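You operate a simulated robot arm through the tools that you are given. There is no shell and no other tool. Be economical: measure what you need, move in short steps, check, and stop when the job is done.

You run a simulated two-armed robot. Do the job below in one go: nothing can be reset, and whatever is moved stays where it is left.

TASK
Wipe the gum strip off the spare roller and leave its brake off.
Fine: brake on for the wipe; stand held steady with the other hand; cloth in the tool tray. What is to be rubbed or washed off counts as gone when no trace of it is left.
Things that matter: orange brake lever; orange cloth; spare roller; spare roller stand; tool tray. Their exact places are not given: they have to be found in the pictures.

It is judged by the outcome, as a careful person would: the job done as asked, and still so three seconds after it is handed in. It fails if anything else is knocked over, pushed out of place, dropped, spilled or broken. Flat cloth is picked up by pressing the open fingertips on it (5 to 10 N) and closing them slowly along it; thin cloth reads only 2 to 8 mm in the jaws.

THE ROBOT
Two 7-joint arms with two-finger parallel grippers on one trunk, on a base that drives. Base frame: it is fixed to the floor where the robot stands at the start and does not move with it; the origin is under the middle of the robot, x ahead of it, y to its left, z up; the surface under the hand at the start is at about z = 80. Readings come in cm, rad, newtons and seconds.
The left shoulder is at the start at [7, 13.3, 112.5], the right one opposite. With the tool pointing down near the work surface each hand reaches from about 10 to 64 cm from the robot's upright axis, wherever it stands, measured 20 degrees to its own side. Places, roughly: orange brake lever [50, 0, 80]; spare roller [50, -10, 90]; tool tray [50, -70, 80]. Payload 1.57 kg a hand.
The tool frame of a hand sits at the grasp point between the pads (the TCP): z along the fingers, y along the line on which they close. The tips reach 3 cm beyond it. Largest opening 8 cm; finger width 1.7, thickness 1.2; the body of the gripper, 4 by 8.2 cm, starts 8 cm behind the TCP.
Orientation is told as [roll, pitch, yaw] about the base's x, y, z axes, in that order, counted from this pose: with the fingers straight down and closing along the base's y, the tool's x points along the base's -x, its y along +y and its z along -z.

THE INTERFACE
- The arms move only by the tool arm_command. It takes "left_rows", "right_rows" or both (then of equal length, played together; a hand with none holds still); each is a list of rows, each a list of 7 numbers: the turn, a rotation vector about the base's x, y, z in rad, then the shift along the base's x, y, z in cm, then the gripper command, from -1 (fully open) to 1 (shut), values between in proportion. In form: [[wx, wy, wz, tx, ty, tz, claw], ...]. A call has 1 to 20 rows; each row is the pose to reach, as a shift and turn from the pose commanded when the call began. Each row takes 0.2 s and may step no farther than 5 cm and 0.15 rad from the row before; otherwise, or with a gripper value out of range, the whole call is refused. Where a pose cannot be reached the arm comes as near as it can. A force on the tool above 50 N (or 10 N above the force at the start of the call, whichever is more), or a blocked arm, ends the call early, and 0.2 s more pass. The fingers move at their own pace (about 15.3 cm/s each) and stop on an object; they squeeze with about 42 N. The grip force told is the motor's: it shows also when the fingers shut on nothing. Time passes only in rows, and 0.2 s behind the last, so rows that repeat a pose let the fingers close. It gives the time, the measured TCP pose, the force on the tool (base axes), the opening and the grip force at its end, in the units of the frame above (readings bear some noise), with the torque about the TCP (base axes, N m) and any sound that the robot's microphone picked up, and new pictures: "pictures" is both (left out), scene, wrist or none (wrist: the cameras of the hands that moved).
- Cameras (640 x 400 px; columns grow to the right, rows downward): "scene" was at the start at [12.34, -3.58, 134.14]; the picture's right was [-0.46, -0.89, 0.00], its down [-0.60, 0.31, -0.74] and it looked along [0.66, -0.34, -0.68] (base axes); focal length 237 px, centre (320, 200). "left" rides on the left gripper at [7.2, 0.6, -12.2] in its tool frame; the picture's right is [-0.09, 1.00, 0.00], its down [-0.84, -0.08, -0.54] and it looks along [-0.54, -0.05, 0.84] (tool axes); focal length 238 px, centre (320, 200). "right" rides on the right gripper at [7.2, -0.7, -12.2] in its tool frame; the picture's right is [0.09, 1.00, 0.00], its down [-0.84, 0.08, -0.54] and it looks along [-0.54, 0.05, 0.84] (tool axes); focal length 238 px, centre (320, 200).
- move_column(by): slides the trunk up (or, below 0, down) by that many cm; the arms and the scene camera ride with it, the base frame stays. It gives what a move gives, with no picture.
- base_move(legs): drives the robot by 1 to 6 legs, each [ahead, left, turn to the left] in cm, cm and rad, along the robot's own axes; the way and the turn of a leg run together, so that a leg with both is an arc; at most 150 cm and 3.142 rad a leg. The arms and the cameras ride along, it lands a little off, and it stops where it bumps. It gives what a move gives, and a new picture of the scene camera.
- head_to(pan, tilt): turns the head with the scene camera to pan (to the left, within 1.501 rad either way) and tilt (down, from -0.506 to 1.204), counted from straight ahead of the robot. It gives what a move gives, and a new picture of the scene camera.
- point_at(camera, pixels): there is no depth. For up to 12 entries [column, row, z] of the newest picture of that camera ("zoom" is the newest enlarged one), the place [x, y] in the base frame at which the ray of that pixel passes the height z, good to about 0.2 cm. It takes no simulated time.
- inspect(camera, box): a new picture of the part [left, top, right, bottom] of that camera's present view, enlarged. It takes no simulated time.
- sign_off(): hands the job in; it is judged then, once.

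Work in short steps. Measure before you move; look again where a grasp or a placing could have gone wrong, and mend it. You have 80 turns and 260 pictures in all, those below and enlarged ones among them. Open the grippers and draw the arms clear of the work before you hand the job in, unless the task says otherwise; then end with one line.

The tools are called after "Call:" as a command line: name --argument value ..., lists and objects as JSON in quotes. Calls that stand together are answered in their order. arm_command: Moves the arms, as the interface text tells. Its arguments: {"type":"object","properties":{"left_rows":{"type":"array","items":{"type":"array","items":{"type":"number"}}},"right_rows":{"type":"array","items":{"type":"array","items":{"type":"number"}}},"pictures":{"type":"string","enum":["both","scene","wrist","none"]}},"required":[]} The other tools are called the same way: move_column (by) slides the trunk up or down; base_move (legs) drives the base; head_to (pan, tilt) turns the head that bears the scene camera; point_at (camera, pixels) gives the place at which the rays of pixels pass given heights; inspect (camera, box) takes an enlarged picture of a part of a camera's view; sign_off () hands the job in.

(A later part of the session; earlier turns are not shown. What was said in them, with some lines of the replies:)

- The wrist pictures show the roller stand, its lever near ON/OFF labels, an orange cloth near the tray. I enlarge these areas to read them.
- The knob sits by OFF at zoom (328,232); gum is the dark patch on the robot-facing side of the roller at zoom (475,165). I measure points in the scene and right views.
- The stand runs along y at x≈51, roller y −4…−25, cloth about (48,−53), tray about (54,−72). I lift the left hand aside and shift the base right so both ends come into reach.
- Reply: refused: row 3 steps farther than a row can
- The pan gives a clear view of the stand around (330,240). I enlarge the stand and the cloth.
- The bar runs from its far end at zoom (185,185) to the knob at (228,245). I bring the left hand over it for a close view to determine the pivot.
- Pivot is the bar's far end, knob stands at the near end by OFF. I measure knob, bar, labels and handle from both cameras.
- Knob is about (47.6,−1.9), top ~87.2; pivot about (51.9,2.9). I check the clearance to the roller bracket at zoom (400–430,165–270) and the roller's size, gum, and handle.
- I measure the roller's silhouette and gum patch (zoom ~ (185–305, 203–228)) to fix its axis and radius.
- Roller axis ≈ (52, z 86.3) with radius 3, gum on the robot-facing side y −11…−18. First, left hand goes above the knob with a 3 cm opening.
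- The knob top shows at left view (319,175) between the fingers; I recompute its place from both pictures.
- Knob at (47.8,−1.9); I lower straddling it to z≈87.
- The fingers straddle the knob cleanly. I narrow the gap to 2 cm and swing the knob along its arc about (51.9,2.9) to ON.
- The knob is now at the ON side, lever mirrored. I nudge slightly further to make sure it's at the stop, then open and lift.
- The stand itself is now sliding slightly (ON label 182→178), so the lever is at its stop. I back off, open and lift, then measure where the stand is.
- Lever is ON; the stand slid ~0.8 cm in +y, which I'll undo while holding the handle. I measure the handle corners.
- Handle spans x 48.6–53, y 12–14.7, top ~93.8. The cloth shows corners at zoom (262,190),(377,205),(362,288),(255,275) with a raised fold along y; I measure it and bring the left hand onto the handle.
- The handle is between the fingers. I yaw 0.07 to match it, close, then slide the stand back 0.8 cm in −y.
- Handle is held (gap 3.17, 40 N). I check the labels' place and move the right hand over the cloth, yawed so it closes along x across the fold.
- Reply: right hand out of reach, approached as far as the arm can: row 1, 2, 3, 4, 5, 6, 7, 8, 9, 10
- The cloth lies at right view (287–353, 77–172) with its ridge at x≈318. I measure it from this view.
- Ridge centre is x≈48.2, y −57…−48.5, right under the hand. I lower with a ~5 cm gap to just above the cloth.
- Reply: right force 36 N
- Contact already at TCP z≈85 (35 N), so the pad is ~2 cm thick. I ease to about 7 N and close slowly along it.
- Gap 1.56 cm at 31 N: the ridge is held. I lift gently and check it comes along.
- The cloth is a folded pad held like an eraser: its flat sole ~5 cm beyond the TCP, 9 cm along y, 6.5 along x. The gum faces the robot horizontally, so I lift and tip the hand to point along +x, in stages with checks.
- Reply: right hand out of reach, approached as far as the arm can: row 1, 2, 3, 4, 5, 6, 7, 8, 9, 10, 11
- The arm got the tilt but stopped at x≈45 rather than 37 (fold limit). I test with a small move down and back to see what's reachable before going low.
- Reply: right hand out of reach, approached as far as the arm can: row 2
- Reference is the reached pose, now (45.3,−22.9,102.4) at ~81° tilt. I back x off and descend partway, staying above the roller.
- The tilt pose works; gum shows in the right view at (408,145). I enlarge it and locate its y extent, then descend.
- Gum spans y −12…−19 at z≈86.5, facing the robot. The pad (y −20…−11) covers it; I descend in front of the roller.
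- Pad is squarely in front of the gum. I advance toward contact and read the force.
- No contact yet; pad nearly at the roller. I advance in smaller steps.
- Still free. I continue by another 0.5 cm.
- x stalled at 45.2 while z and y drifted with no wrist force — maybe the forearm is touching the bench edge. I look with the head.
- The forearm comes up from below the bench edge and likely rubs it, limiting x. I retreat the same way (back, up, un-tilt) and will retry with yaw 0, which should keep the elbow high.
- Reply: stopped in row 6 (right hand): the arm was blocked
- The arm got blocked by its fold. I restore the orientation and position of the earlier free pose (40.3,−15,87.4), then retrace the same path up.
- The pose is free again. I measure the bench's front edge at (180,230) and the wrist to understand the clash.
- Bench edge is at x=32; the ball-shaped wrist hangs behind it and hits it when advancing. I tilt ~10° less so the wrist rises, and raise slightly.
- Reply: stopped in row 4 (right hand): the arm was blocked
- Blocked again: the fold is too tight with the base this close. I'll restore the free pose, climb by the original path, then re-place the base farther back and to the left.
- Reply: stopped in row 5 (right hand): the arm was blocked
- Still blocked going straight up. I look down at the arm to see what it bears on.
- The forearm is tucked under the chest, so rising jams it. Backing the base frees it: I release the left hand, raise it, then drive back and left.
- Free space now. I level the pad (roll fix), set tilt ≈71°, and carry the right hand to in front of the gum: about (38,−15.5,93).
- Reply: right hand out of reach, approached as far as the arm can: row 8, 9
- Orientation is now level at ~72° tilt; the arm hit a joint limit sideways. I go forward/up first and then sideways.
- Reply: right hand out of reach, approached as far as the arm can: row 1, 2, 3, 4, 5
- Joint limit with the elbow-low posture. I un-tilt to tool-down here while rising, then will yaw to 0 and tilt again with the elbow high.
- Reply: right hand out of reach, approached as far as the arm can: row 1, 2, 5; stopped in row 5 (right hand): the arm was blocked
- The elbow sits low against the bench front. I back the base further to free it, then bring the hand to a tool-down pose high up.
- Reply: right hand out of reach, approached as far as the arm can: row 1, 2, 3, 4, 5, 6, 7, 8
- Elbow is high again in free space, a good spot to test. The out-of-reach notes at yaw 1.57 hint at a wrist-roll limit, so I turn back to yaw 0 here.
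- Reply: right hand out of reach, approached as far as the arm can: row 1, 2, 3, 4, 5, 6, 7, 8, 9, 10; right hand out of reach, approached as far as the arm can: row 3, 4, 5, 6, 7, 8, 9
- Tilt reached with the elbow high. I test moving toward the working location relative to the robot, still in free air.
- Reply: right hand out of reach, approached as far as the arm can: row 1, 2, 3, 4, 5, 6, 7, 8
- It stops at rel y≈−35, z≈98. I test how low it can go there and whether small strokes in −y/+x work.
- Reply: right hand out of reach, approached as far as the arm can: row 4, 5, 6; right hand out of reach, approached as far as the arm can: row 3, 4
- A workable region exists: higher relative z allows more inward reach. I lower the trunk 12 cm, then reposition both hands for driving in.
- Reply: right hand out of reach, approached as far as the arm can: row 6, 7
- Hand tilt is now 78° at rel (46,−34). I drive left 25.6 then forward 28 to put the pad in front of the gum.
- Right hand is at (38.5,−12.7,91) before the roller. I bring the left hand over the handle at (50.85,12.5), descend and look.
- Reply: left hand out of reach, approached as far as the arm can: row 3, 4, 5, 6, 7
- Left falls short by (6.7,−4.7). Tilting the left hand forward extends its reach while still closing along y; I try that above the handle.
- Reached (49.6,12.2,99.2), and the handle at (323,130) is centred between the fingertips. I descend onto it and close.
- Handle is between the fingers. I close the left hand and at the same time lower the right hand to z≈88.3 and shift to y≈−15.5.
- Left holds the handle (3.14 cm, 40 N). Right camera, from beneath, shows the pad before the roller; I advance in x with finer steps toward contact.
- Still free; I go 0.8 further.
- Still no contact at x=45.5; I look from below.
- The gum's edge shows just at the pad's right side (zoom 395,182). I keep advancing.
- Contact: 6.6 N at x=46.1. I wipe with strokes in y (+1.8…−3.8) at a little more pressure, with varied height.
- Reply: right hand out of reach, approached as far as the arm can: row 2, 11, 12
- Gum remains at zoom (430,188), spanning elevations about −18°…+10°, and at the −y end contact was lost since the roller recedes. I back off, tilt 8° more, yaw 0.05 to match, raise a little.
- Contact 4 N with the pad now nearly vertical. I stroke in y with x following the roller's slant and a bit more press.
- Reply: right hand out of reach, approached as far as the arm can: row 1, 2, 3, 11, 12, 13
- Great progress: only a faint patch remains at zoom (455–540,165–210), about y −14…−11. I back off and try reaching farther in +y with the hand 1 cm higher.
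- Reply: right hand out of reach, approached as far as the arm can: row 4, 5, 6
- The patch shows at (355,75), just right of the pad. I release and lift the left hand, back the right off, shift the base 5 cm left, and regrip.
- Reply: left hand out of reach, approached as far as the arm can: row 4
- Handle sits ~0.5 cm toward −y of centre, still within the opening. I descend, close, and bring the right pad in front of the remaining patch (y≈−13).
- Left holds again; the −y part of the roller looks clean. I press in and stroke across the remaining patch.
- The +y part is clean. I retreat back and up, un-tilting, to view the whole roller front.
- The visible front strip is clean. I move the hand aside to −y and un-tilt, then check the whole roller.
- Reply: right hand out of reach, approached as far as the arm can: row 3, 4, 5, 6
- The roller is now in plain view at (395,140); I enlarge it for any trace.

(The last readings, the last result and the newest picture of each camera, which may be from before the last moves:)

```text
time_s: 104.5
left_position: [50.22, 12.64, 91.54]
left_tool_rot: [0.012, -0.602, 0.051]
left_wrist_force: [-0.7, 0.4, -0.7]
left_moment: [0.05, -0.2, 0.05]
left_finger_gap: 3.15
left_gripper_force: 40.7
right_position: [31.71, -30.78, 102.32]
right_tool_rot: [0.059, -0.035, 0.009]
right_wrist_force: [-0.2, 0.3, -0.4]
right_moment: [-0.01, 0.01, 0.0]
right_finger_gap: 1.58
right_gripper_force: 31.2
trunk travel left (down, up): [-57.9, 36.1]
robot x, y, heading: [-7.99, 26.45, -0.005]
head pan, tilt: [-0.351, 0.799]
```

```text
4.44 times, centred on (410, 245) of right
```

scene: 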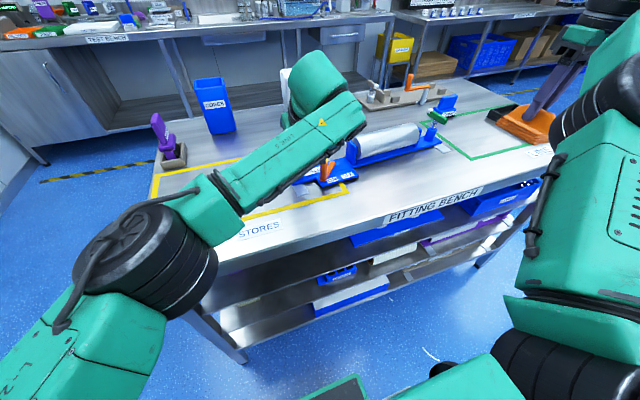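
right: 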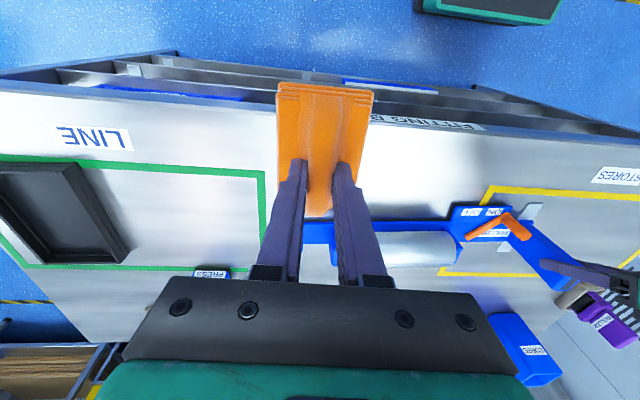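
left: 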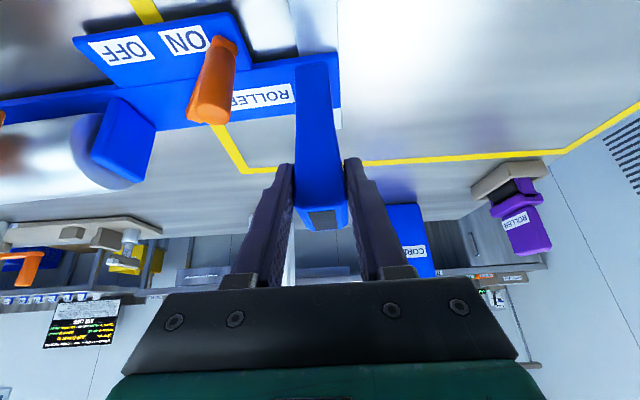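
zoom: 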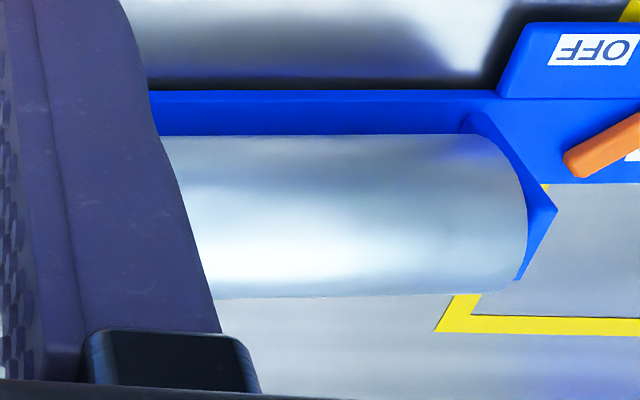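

The roller is clean all over. Now I release the handle, lift and un-tilt the left hand, and raise the trunk back.

Call:
arm_command --left_rows '[[0, 0, 0, 0, 0, 0, 0], [0, 0, 0, 0, 0, 0, -0.4], [0, 0, 0, 0, 0, 2, -0.4], [0, 0, 0, 0, 0, 5, -0.4], [0, 0, 0, 0, 0, 8, -0.4], [0, 0.12, 0, -1, 1, 9, -0.4], [0, 0.24, 0, -2, 2, 10, -0.4], [0, 0.36, 0, -3, 3, 10, -0.4], [0, 0.48, 0, -4, 4, 10, -0.4], [0, 0.6, 0, -6, 6, 10, -0.4]]' --pictures "none"

Call:
move_column --by 12

Call:
base_move --legs '[[0, -37, 0]]'

Call:
head_to --pan 0.3 --tilt 0.75

Call:
inspect --camera "left" --box '[160, 80, 460, 270]'

```text
time_s: 106.7
left_position: [43.4, 25.75, 103.09]
left_tool_rot: [0.036, 0.0, 0.039]
left_wrist_force: [0.2, 0.9, -0.3]
left_moment: [-0.18, 0.04, -0.01]
left_finger_gap: 5.6
left_gripper_force: 0.1
left hand out of reach, approached as far as the arm can: row 5, 6, 7, 8, 9, 10
right_position: [31.8, -30.32, 102.57]
right_tool_rot: [0.055, -0.034, 0.01]
right_wrist_force: [0.3, 0.7, 0.4]
right_moment: [-0.07, 0.03, 0.03]
right_finger_gap: 1.59
right_gripper_force: 31.1
trunk travel left (down, up): [-57.9, 36.1]
robot x, y, heading: [-8.03, 26.36, -0.002]
head pan, tilt: [-0.351, 0.799]
```

```text
time_s: 108.2
left_position: [43.47, 25.5, 115.04]
left_tool_rot: [0.039, -0.002, 0.042]
left_wrist_force: [-0.8, -0.2, -0.5]
left_moment: [-0.04, 0.01, -0.01]
left_finger_gap: 5.65
left_gripper_force: 0.2
right_position: [31.71, -30.7, 114.28]
right_tool_rot: [0.061, -0.035, 0.01]
right_wrist_force: [-0.6, 0.8, 0.2]
right_moment: [0.0, -0.02, -0.02]
right_finger_gap: 1.58
right_gripper_force: 31.8
trunk travel left (down, up): [-69.9, 24.1]
robot x, y, heading: [-7.59, 26.2, 0.003]
head pan, tilt: [-0.351, 0.799]
```

```text
time_s: 110.6
left_position: [43.36, -11.32, 115.13]
left_tool_rot: [0.039, -0.001, 0.041]
left_wrist_force: [0.1, -0.3, -0.4]
left_moment: [-0.02, 0.0, 0.0]
left_finger_gap: 5.6
left_gripper_force: 0.0
right_position: [31.59, -67.47, 114.37]
right_tool_rot: [0.059, -0.035, 0.008]
right_wrist_force: [-0.6, 0.1, -0.2]
right_moment: [-0.03, -0.01, 0.03]
right_finger_gap: 1.58
right_gripper_force: 31.1
trunk travel left (down, up): [-69.9, 24.1]
robot x, y, heading: [-7.68, -9.97, -0.001]
head pan, tilt: [-0.351, 0.799]
```

scene: 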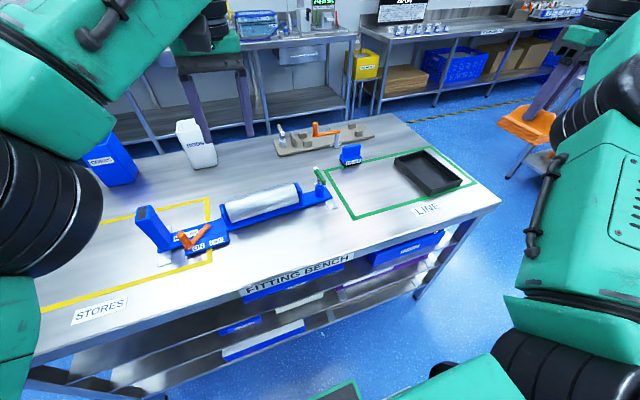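

```text
time_s: 111.6
left_position: [43.38, -11.32, 115.13]
left_tool_rot: [0.04, 0.0, 0.041]
left_wrist_force: [-0.6, 0.6, 0.6]
left_moment: [-0.02, -0.03, -0.01]
left_finger_gap: 5.6
left_gripper_force: 0.0
right_position: [31.5, -67.64, 114.33]
right_tool_rot: [0.06, -0.035, 0.008]
right_wrist_force: [0.4, 0.1, 0.0]
right_moment: [-0.02, 0.01, 0.0]
right_finger_gap: 1.61
right_gripper_force: 31.4
trunk travel left (down, up): [-69.9, 24.1]
robot x, y, heading: [-8.19, -10.48, -0.004]
head pan, tilt: [0.3, 0.75]
```

scene: 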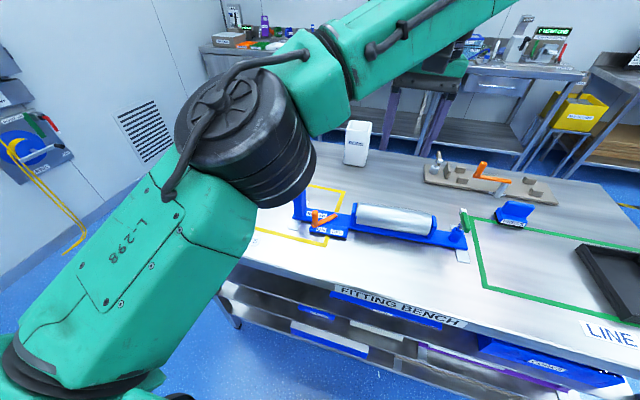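

```text
2.11 times, centred on (310, 175) of left
```

zoom: 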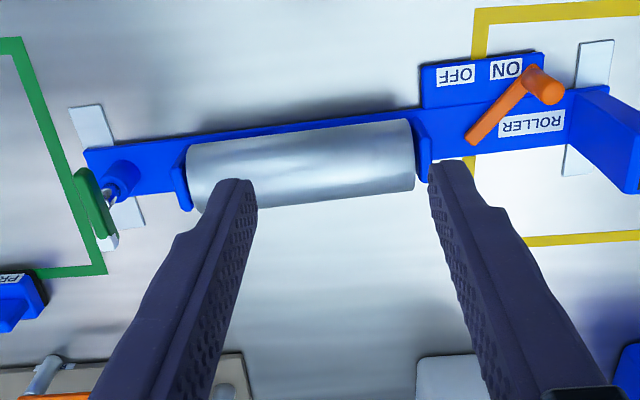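

Robot is at (−8,−10). I locate knob, labels and pivot now from the left zoom and the scene.

Call:
point_at --camera "zoom" --pixels '[[506, 68, 81.5], [456, 75, 81.5], [545, 88, 87.3], [530, 72, 82.5], [475, 138, 82.5]]'

Call:
inspect --camera "scene" --box '[270, 170, 410, 260]'

```text
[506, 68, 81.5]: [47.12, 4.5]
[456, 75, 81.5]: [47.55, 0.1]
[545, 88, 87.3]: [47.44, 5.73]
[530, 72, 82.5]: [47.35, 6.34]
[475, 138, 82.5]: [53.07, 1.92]
```

```text
4.44 times, centred on (340, 215) of scene
```

zoom: 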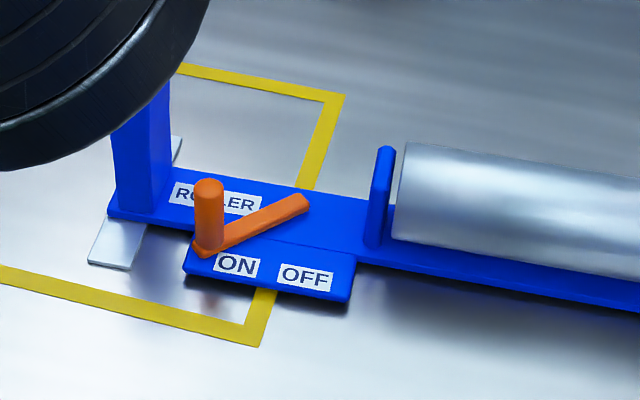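

Call:
point_at --camera "zoom" --pixels '[[209, 186, 87.3], [209, 248, 82.5], [300, 202, 82.5], [237, 265, 81.5], [305, 277, 81.5]]'

Call:
arm_command --left_rows '[[0, 0, 0, 1, 4, 0, -0.4], [0, 0, 0, 2, 8, -2, -0.2], [0, 0, 0, 3, 12, -5, 0], [0, 0, 0, 3.5, 15, -9, 0.2], [0, 0, 0, 4, 17.5, -13, 0.2], [-0.04, 0, -0.02, 4, 17.9, -17, 0.2], [-0.04, 0, -0.02, 4, 17.9, -21, 0.2], [-0.04, 0, -0.02, 4, 17.9, -23.7, 0.2]]' --pictures "wrist"

```text
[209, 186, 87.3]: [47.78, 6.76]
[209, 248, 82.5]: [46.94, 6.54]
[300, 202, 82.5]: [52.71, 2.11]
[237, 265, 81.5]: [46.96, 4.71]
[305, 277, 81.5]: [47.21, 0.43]
```

```text
refused: row 3 steps farther than a row can; nothing moved
```

Knob is at about (47.6,6.6). I move the left hand above it with a 3.2 cm gap, in smaller steps.

Call:
arm_command --left_rows '[[0, 0, 0, 1, 4, 0, -0.4], [0, 0, 0, 2, 8, -2, -0.2], [0, 0, 0, 3, 11.5, -5, 0], [0, 0, 0, 3.5, 14.5, -8, 0.2], [0, 0, 0, 4, 17, -11, 0.2], [-0.04, 0, -0.02, 4, 17.9, -15, 0.2], [-0.04, 0, -0.02, 4, 17.9, -19, 0.2], [-0.04, 0, -0.02, 4, 17.9, -22, 0.2], [-0.04, 0, -0.02, 4, 17.9, -23.7, 0.2]]' --pictures "wrist"

Call:
inspect --camera "left" --box '[220, 100, 420, 240]'

```text
time_s: 113.6
left_position: [47.45, 6.43, 91.37]
left_tool_rot: [0.0, 0.0, 0.02]
left_wrist_force: [1.1, 0.3, -0.6]
left_moment: [0.02, 0.0, 0.0]
left_finger_gap: 3.2
left_gripper_force: 0.1
right_position: [31.62, -67.6, 114.39]
right_tool_rot: [0.059, -0.034, 0.009]
right_wrist_force: [-0.2, -0.5, 0.3]
right_moment: [-0.01, -0.01, -0.02]
right_finger_gap: 1.57
right_gripper_force: 31.4
trunk travel left (down, up): [-69.9, 24.1]
robot x, y, heading: [-8.08, -10.52, -0.003]
head pan, tilt: [0.3, 0.75]
```

left: 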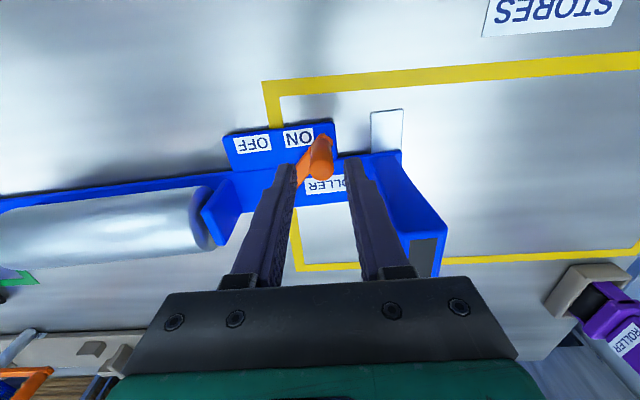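

```text
2.86 times, centred on (320, 170) of left
```

zoom: 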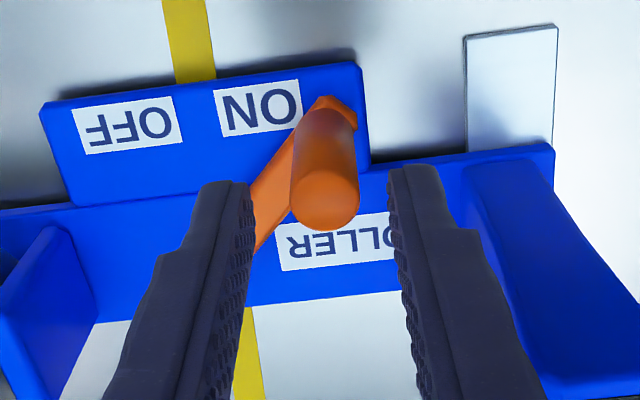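

Knob is centred between the fingers. I descend, narrow to 2 cm and swing the knob back along the arc toward OFF.

Call:
arm_command --left_rows '[[0, 0, 0, 0, 0, -2, 0.2], [0, 0, 0, 0, 0, -4.2, 0.2], [0, 0, 0, 0, 0, -4.2, 0.5], [0, 0, 0, -0.4, -0.5, -4.2, 0.5], [0, 0, 0, -0.85, -1.18, -4.2, 0.5], [0, 0, 0, -1.25, -1.9, -4.2, 0.5], [0, 0, 0, -1.5, -2.68, -4.2, 0.5], [0, 0, 0, -1.65, -3.5, -4.2, 0.5], [0, 0, 0, -1.7, -4.33, -4.2, 0.5], [0, 0, 0, -1.65, -5.15, -4.2, 0.5], [0, 0, 0, -1.5, -5.96, -4.2, 0.5], [0, 0, 0, -1.2, -6.7, -4.2, 0.5], [0, 0, 0, -0.85, -7.48, -4.2, 0.5], [0, 0, 0, -0.5, -8.0, -4.2, 0.5], [0, 0, 0, -0.08, -8.53, -4.2, 0.5]]' --pictures "wrist"

Call:
inspect --camera "scene" --box '[270, 170, 410, 260]'

```text
time_s: 116.8
left_position: [47.22, -2.01, 87.2]
left_tool_rot: [0.001, 0.0, 0.022]
left_wrist_force: [-1.8, -0.7, 0.3]
left_moment: [0.0, 0.05, 0.01]
left_finger_gap: 1.97
left_gripper_force: 0.0
right_position: [31.6, -67.75, 114.21]
right_tool_rot: [0.06, -0.036, 0.009]
right_wrist_force: [-0.8, -0.4, -0.7]
right_moment: [0.03, 0.01, 0.01]
right_finger_gap: 1.58
right_gripper_force: 31.4
trunk travel left (down, up): [-69.9, 24.1]
robot x, y, heading: [-8.11, -10.69, -0.001]
head pan, tilt: [0.3, 0.75]
```

left: 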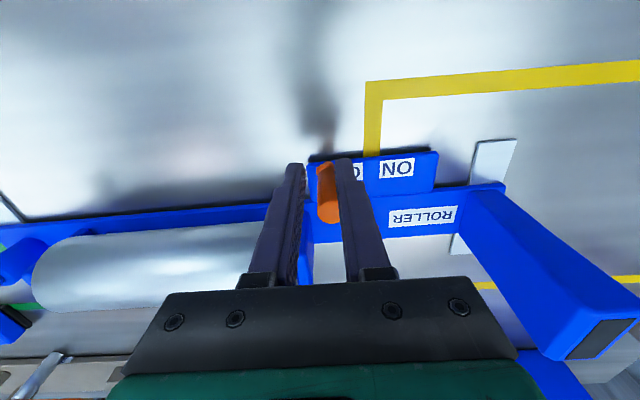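

```text
4.44 times, centred on (340, 215) of scene
```

zoom: 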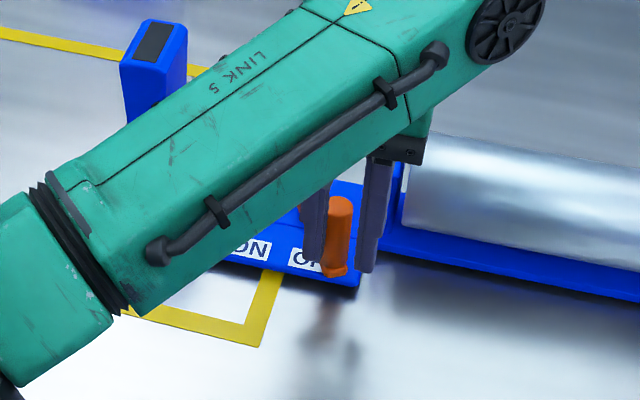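

Close to OFF. I complete the last few degrees, watching for the stand to start moving.

Call:
arm_command --left_rows '[[0, 0, 0, 0.25, -0.25, 0, 0.5], [0, 0, 0, 0.45, -0.45, 0, 0.5], [0, 0, 0, 0.6, -0.6, 0, 0.5]]' --pictures "none"

Call:
inspect --camera "scene" --box '[270, 170, 410, 260]'

```text
time_s: 117.6
left_position: [47.86, -2.49, 87.15]
left_tool_rot: [0.0, -0.001, 0.021]
left_wrist_force: [-0.2, 0.6, -0.4]
left_moment: [0.01, -0.01, -0.01]
left_finger_gap: 2.01
left_gripper_force: 0.1
right_position: [31.52, -67.68, 114.33]
right_tool_rot: [0.062, -0.035, 0.008]
right_wrist_force: [0.3, -0.4, -0.9]
right_moment: [-0.01, 0.01, -0.02]
right_finger_gap: 1.6
right_gripper_force: 31.2
trunk travel left (down, up): [-69.9, 24.1]
robot x, y, heading: [-7.78, -10.87, -0.004]
head pan, tilt: [0.3, 0.75]
```

```text
4.44 times, centred on (340, 215) of scene
```

zoom: 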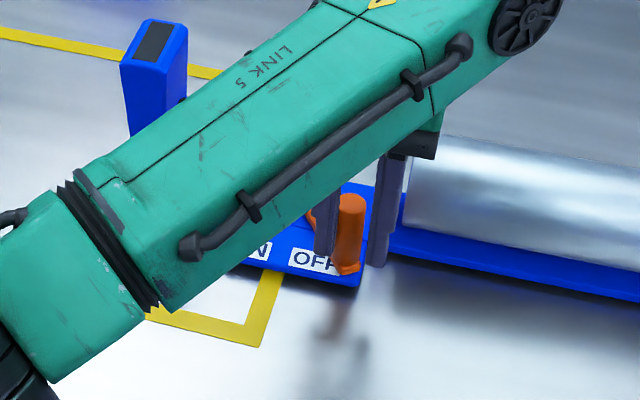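

The stand hasn't moved; originally the knob sat slightly closer to the plate corner, so I push 0.5 cm more.

Call:
arm_command --left_rows '[[0, 0, 0, 0.2, -0.18, 0, 0.5], [0, 0, 0, 0.4, -0.35, 0, 0.5], [0, 0, 0, 0.55, -0.45, 0, 0.5]]' --pictures "none"

Call:
inspect --camera "scene" --box '[270, 170, 410, 260]'

```text
time_s: 118.4
left_position: [48.33, -3.02, 87.1]
left_tool_rot: [0.002, 0.001, 0.021]
left_wrist_force: [-0.9, -0.2, -0.1]
left_moment: [-0.01, 0.04, 0.01]
left_finger_gap: 2.01
left_gripper_force: 0.2
right_position: [31.57, -67.64, 114.22]
right_tool_rot: [0.061, -0.035, 0.009]
right_wrist_force: [1.2, -0.9, 0.3]
right_moment: [-0.01, -0.02, 0.0]
right_finger_gap: 1.58
right_gripper_force: 31.8
trunk travel left (down, up): [-69.9, 24.1]
robot x, y, heading: [-7.94, -10.74, 0.001]
head pan, tilt: [0.3, 0.75]
```

```text
4.44 times, centred on (340, 215) of scene
```

zoom: 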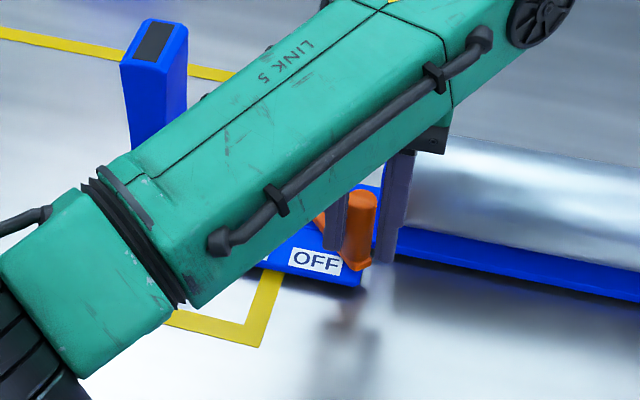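

Knob-to-label offset (40 px) is nearly the original 46 px. I nudge 0.25 cm more, then open and lift away, and look.

Call:
arm_command --left_rows '[[0, 0, 0, 0.18, -0.2, 0, 0.5], [0, 0, 0, 0.18, -0.2, 0, 0.5], [0, 0, 0, 0, 0.1, 0, 0.3], [0, 0, 0, 0, 0.1, 2, 0.3], [0, 0, 0, 0, 0.1, 6, 0.3], [0, 0, 0, -2, 2, 10, 0], [0, 0, 0, -5, 5, 12, -0.5], [0, 0, 0, -8, 8, 14, -1], [0, 0, 0, -10, 11, 16, -1], [0, 0, 0, -12, 14, 18, -1]]' --pictures "none"

Call:
head_to --pan -0.1 --tilt 0.8

Call:
inspect --camera "left" --box '[100, 80, 400, 270]'

```text
time_s: 120.6
left_position: [36.13, 11.06, 105.22]
left_tool_rot: [-0.001, 0.0, 0.021]
left_wrist_force: [0.2, -0.1, 0.2]
left_moment: [-0.03, -0.07, 0.0]
left_finger_gap: 7.98
left_gripper_force: 0.1
right_position: [31.38, -67.57, 114.39]
right_tool_rot: [0.06, -0.036, 0.009]
right_wrist_force: [-0.4, -0.1, 0.5]
right_moment: [-0.01, -0.03, -0.01]
right_finger_gap: 1.58
right_gripper_force: 31.3
trunk travel left (down, up): [-69.9, 24.1]
robot x, y, heading: [-7.92, -10.58, -0.006]
head pan, tilt: [0.3, 0.75]
```

```text
time_s: 121.5
left_position: [36.43, 10.94, 105.12]
left_tool_rot: [0.002, 0.004, 0.021]
left_wrist_force: [0.3, -0.1, -0.6]
left_moment: [0.0, -0.04, -0.03]
left_finger_gap: 8.0
left_gripper_force: 0.1
right_position: [31.54, -67.66, 114.31]
right_tool_rot: [0.06, -0.036, 0.009]
right_wrist_force: [-1.1, -0.4, 0.5]
right_moment: [0.03, 0.01, -0.02]
right_finger_gap: 1.56
right_gripper_force: 31.2
trunk travel left (down, up): [-69.9, 24.1]
robot x, y, heading: [-7.79, -10.35, -0.002]
head pan, tilt: [-0.099, 0.799]
```

scene: 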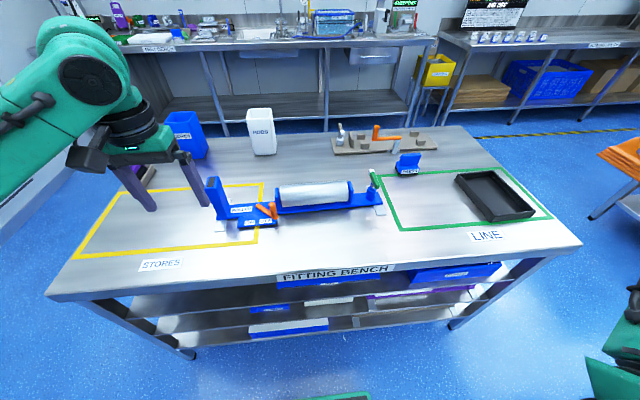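

```text
2.11 times, centred on (250, 175) of left
5 turns are left
```

zoom: 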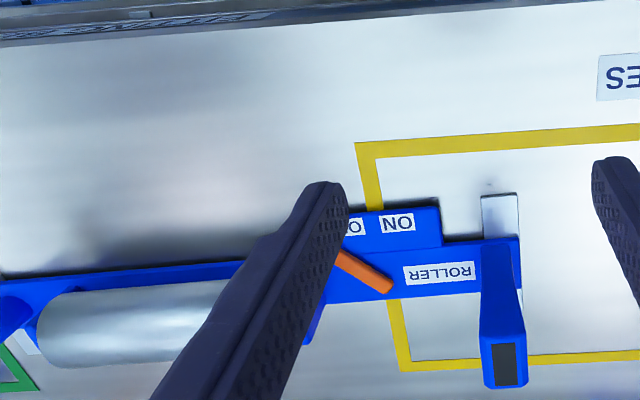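

Lever matches the initial OFF position. Few turns remain, so I drive to the tray and carry the pad above its centre (~53,−70) in one go.

Call:
base_move --legs '[[0, -35, 0], [8, 0, 0]]'

Call:
arm_command --right_rows '[[-0.01, 0.005, 0, 1.7, 4, -1.5, 1], [-0.02, 0.01, 0, 3.4, 8, -3, 1], [-0.03, 0.015, 0, 5.1, 12, -4.5, 1], [-0.04, 0.02, 0, 6.8, 16, -6, 1], [-0.05, 0.03, 0, 8.5, 20, -7.5, 1], [-0.06, 0.036, 0, 10.2, 24, -9, 1], [-0.06, 0.036, 0, 11.9, 28, -10.5, 1], [-0.06, 0.036, 0, 13.5, 32.4, -12, 1], [-0.06, 0.036, 0, 13.5, 32.4, -14, 1]]' --pictures "wrist"

Call:
head_to --pan -0.4 --tilt 0.8

Call:
point_at --camera "scene" --pixels '[[320, 200, 80]]'

```text
time_s: 124.4
left_position: [44.17, -24.51, 105.29]
left_tool_rot: [0.001, -0.001, 0.019]
left_wrist_force: [0.7, 0.7, -0.7]
left_moment: [-0.02, 0.02, 0.0]
left_finger_gap: 8.0
left_gripper_force: 0.0
right_position: [39.12, -103.05, 114.35]
right_tool_rot: [0.06, -0.037, 0.007]
right_wrist_force: [0.7, -0.1, -0.4]
right_moment: [-0.02, -0.01, -0.01]
right_finger_gap: 1.59
right_gripper_force: 30.9
trunk travel left (down, up): [-69.9, 24.1]
robot x, y, heading: [-0.38, -45.84, -0.008]
head pan, tilt: [-0.099, 0.799]
```

scene: 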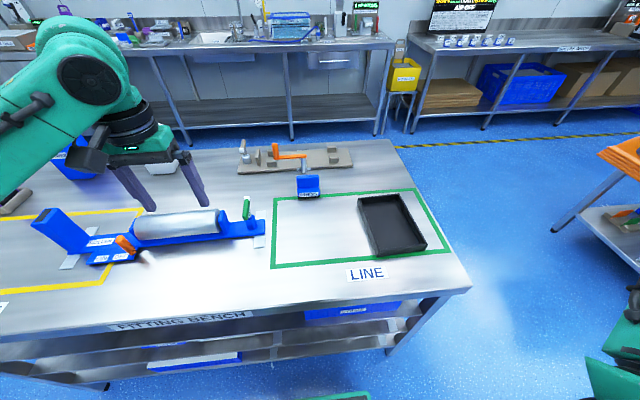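

```text
time_s: 126.4
left_position: [44.19, -24.55, 105.12]
left_tool_rot: [0.0, -0.001, 0.02]
left_wrist_force: [0.3, -0.6, 1.1]
left_moment: [-0.01, 0.02, 0.0]
left_finger_gap: 8.0
left_gripper_force: 0.1
right_position: [54.55, -71.64, 100.17]
right_tool_rot: [0.005, 0.001, 0.009]
right_wrist_force: [0.5, 0.6, 0.1]
right_moment: [0.02, -0.01, 0.01]
right_finger_gap: 1.58
right_gripper_force: 31.8
right hand out of reach, approached as far as the arm can: row 7, 8, 9
trunk travel left (down, up): [-69.9, 24.1]
robot x, y, heading: [0.32, -45.83, -0.004]
head pan, tilt: [-0.099, 0.799]
```

right: 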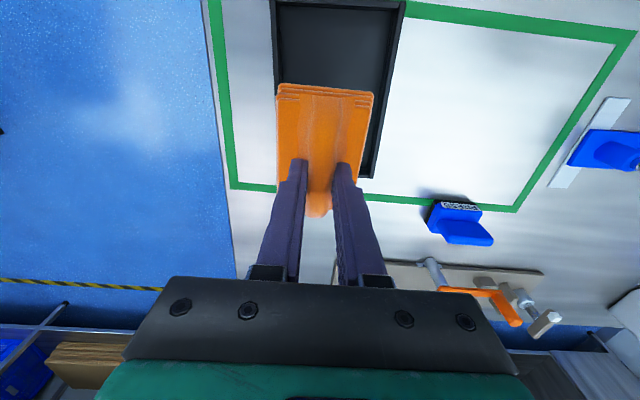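

```text
time_s: 127.2
left_position: [44.19, -24.5, 105.18]
left_tool_rot: [0.001, 0.0, 0.021]
left_wrist_force: [-0.5, -0.3, -0.7]
left_moment: [0.01, 0.0, -0.03]
left_finger_gap: 7.99
left_gripper_force: 0.0
right_position: [54.53, -71.56, 100.04]
right_tool_rot: [0.0, 0.0, 0.01]
right_wrist_force: [0.6, -0.3, 0.3]
right_moment: [0.0, -0.02, -0.02]
right_finger_gap: 1.58
right_gripper_force: 31.7
trunk travel left (down, up): [-69.9, 24.1]
robot x, y, heading: [0.05, -46.02, -0.001]
head pan, tilt: [-0.4, 0.799]
```

scene: 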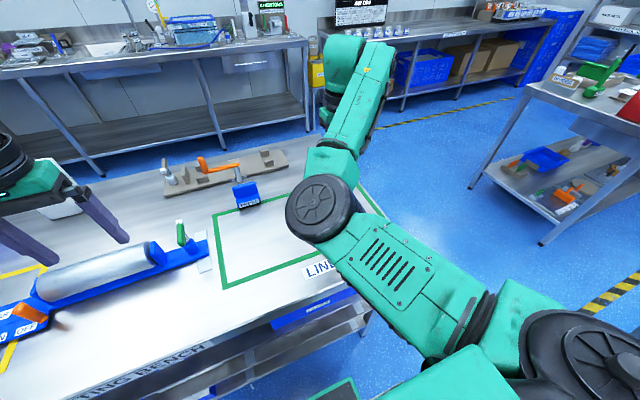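

```text
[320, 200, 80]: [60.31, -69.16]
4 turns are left
```

Pad is over the tray at (54.5,−71.6); tray centre by measure is about (52.5,−69.8). I measure its rim in this view, shift, and lower to just above the rim.

Call:
point_at --camera "right" --pixels '[[276, 60, 82], [395, 60, 82], [370, 178, 82]]'

Call:
arm_command --right_rows '[[0, 0, 0, -0.7, 0.6, 0, 1], [0, 0, 0, -1.4, 1.2, -1, 1], [0, 0, 0, -2, 1.8, -3, 1], [0, 0, 0, -2, 1.8, -6, 1], [0, 0, 0, -2, 1.8, -9, 1], [0, 0, 0, -2, 1.8, -9, 1]]' --pictures "wrist"

Call:
point_at --camera "right" --pixels '[[320, 200, 80], [280, 100, 82], [380, 100, 82], [260, 100, 82], [400, 100, 82]]'

```text
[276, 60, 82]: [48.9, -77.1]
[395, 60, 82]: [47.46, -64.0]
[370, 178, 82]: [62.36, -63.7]
```

```text
time_s: 128.6
left_position: [44.18, -24.64, 105.2]
left_tool_rot: [-0.001, 0.0, 0.02]
left_wrist_force: [-0.2, 0.2, -0.1]
left_moment: [0.02, 0.01, 0.0]
left_finger_gap: 7.97
left_gripper_force: 0.0
right_position: [52.74, -70.04, 90.93]
right_tool_rot: [0.0, 0.001, 0.008]
right_wrist_force: [0.7, 0.4, -0.3]
right_moment: [0.0, 0.0, -0.01]
right_finger_gap: 1.56
right_gripper_force: 32.1
right hand out of reach, approached as far as the arm can: row 1, 2, 3, 4, 5
trunk travel left (down, up): [-69.9, 24.1]
robot x, y, heading: [0.36, -45.97, -0.007]
head pan, tilt: [-0.4, 0.799]
```

right: 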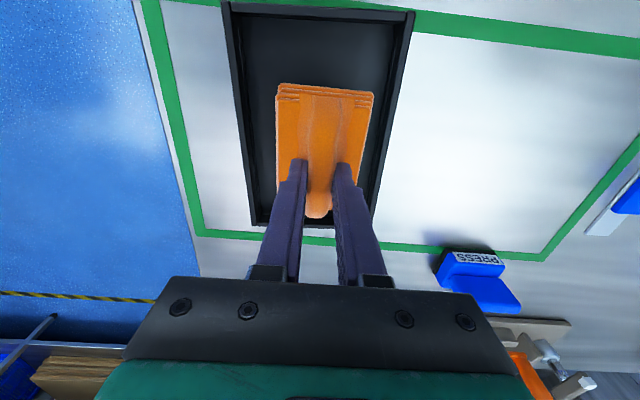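

```text
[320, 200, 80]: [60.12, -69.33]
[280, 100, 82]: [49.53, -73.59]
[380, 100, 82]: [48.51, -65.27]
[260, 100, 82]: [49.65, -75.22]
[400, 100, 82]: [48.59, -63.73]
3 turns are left
```

The pad is well within the tray. I lower to its floor, open to 4.5 cm, and rise clear.

Call:
arm_command --right_rows '[[0, 0, 0, 0, 0, -1.5, 1], [0, 0, 0, 0, 0, -3, 1], [0, 0, 0, 0, 0, -4.2, 1], [0, 0, 0, 0, 0, -4.8, 1], [0, 0, 0, 0, 0, -4.8, 1], [0, 0, 0, 0, 0, -4.8, 0.4], [0, 0, 0, 0, 0, -4.8, -0.1], [0, 0, 0, 0, 0, -4.8, -0.1], [0, 0, 0, 0, 0, -3, -0.1], [0, 0, 0, 0, 0, 0, -0.1], [0, 0, 0, 0, 0, 4, -0.1], [0, 0, 0, 0, 0, 8.5, -0.5], [0, 0, 0, 0, 0, 13, -1], [0, 0, 0, 0, 0, 17, -1]]' --pictures "wrist"

Call:
head_to --pan 0.3 --tilt 0.75

```text
time_s: 131.6
left_position: [44.19, -24.57, 105.1]
left_tool_rot: [0.0, -0.001, 0.019]
left_wrist_force: [-0.4, -0.8, 0.3]
left_moment: [-0.03, 0.0, 0.03]
left_finger_gap: 7.99
left_gripper_force: 0.1
right_position: [54.78, -71.16, 105.45]
right_tool_rot: [0.0, 0.004, 0.01]
right_wrist_force: [-1.1, 0.2, -0.1]
right_moment: [-0.01, 0.03, -0.02]
right_finger_gap: 8.02
right_gripper_force: 0.0
right hand out of reach, approached as far as the arm can: row 10, 11, 12, 13, 14
trunk travel left (down, up): [-69.9, 24.1]
robot x, y, heading: [0.05, -45.67, -0.0]
head pan, tilt: [-0.4, 0.799]
```

right: 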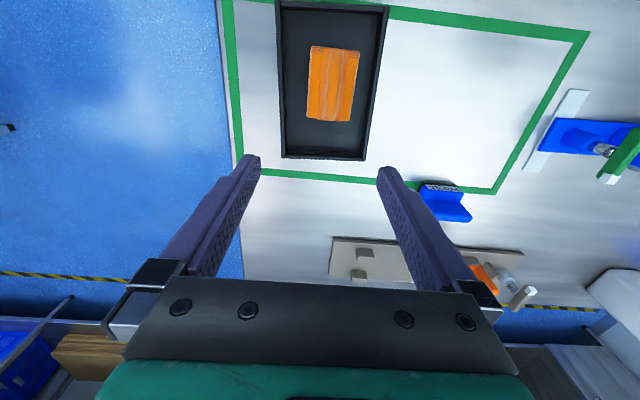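

```text
time_s: 132.7
left_position: [44.17, -24.58, 105.14]
left_tool_rot: [0.0, 0.0, 0.018]
left_wrist_force: [-0.6, 0.4, 1.2]
left_moment: [0.01, -0.01, -0.02]
left_finger_gap: 8.01
left_gripper_force: 0.1
right_position: [54.86, -71.23, 105.29]
right_tool_rot: [-0.002, 0.001, 0.011]
right_wrist_force: [-0.5, -0.3, 0.4]
right_moment: [0.01, -0.02, -0.01]
right_finger_gap: 8.02
right_gripper_force: 0.1
trunk travel left (down, up): [-69.9, 24.1]
robot x, y, heading: [0.11, -45.98, -0.001]
head pan, tilt: [0.3, 0.75]
2 turns are left
```

scene: 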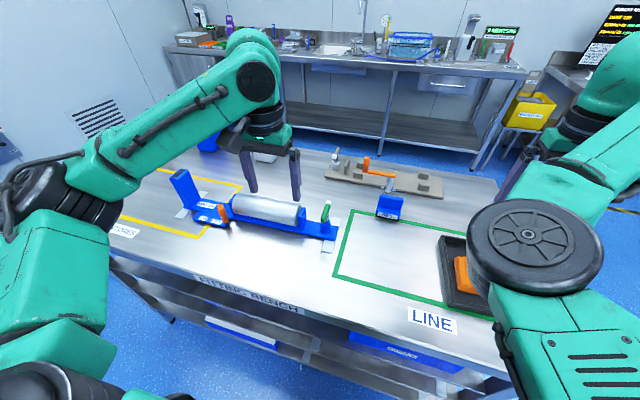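

The cloth lies flat in the tray, the lever stands at OFF, both grippers are open and clear; I hand in.

Call:
sign_off

```text
The job is handed in.
```

I wiped the gum strip off the spare roller, with no trace left in the pictures. The brake was on for the wipe and is now off, and the cloth is in the tool tray. The left hand held the stand steady throughout; working the brake lever slid the stand, which I moved back to within about 0.5 cm of where it started.
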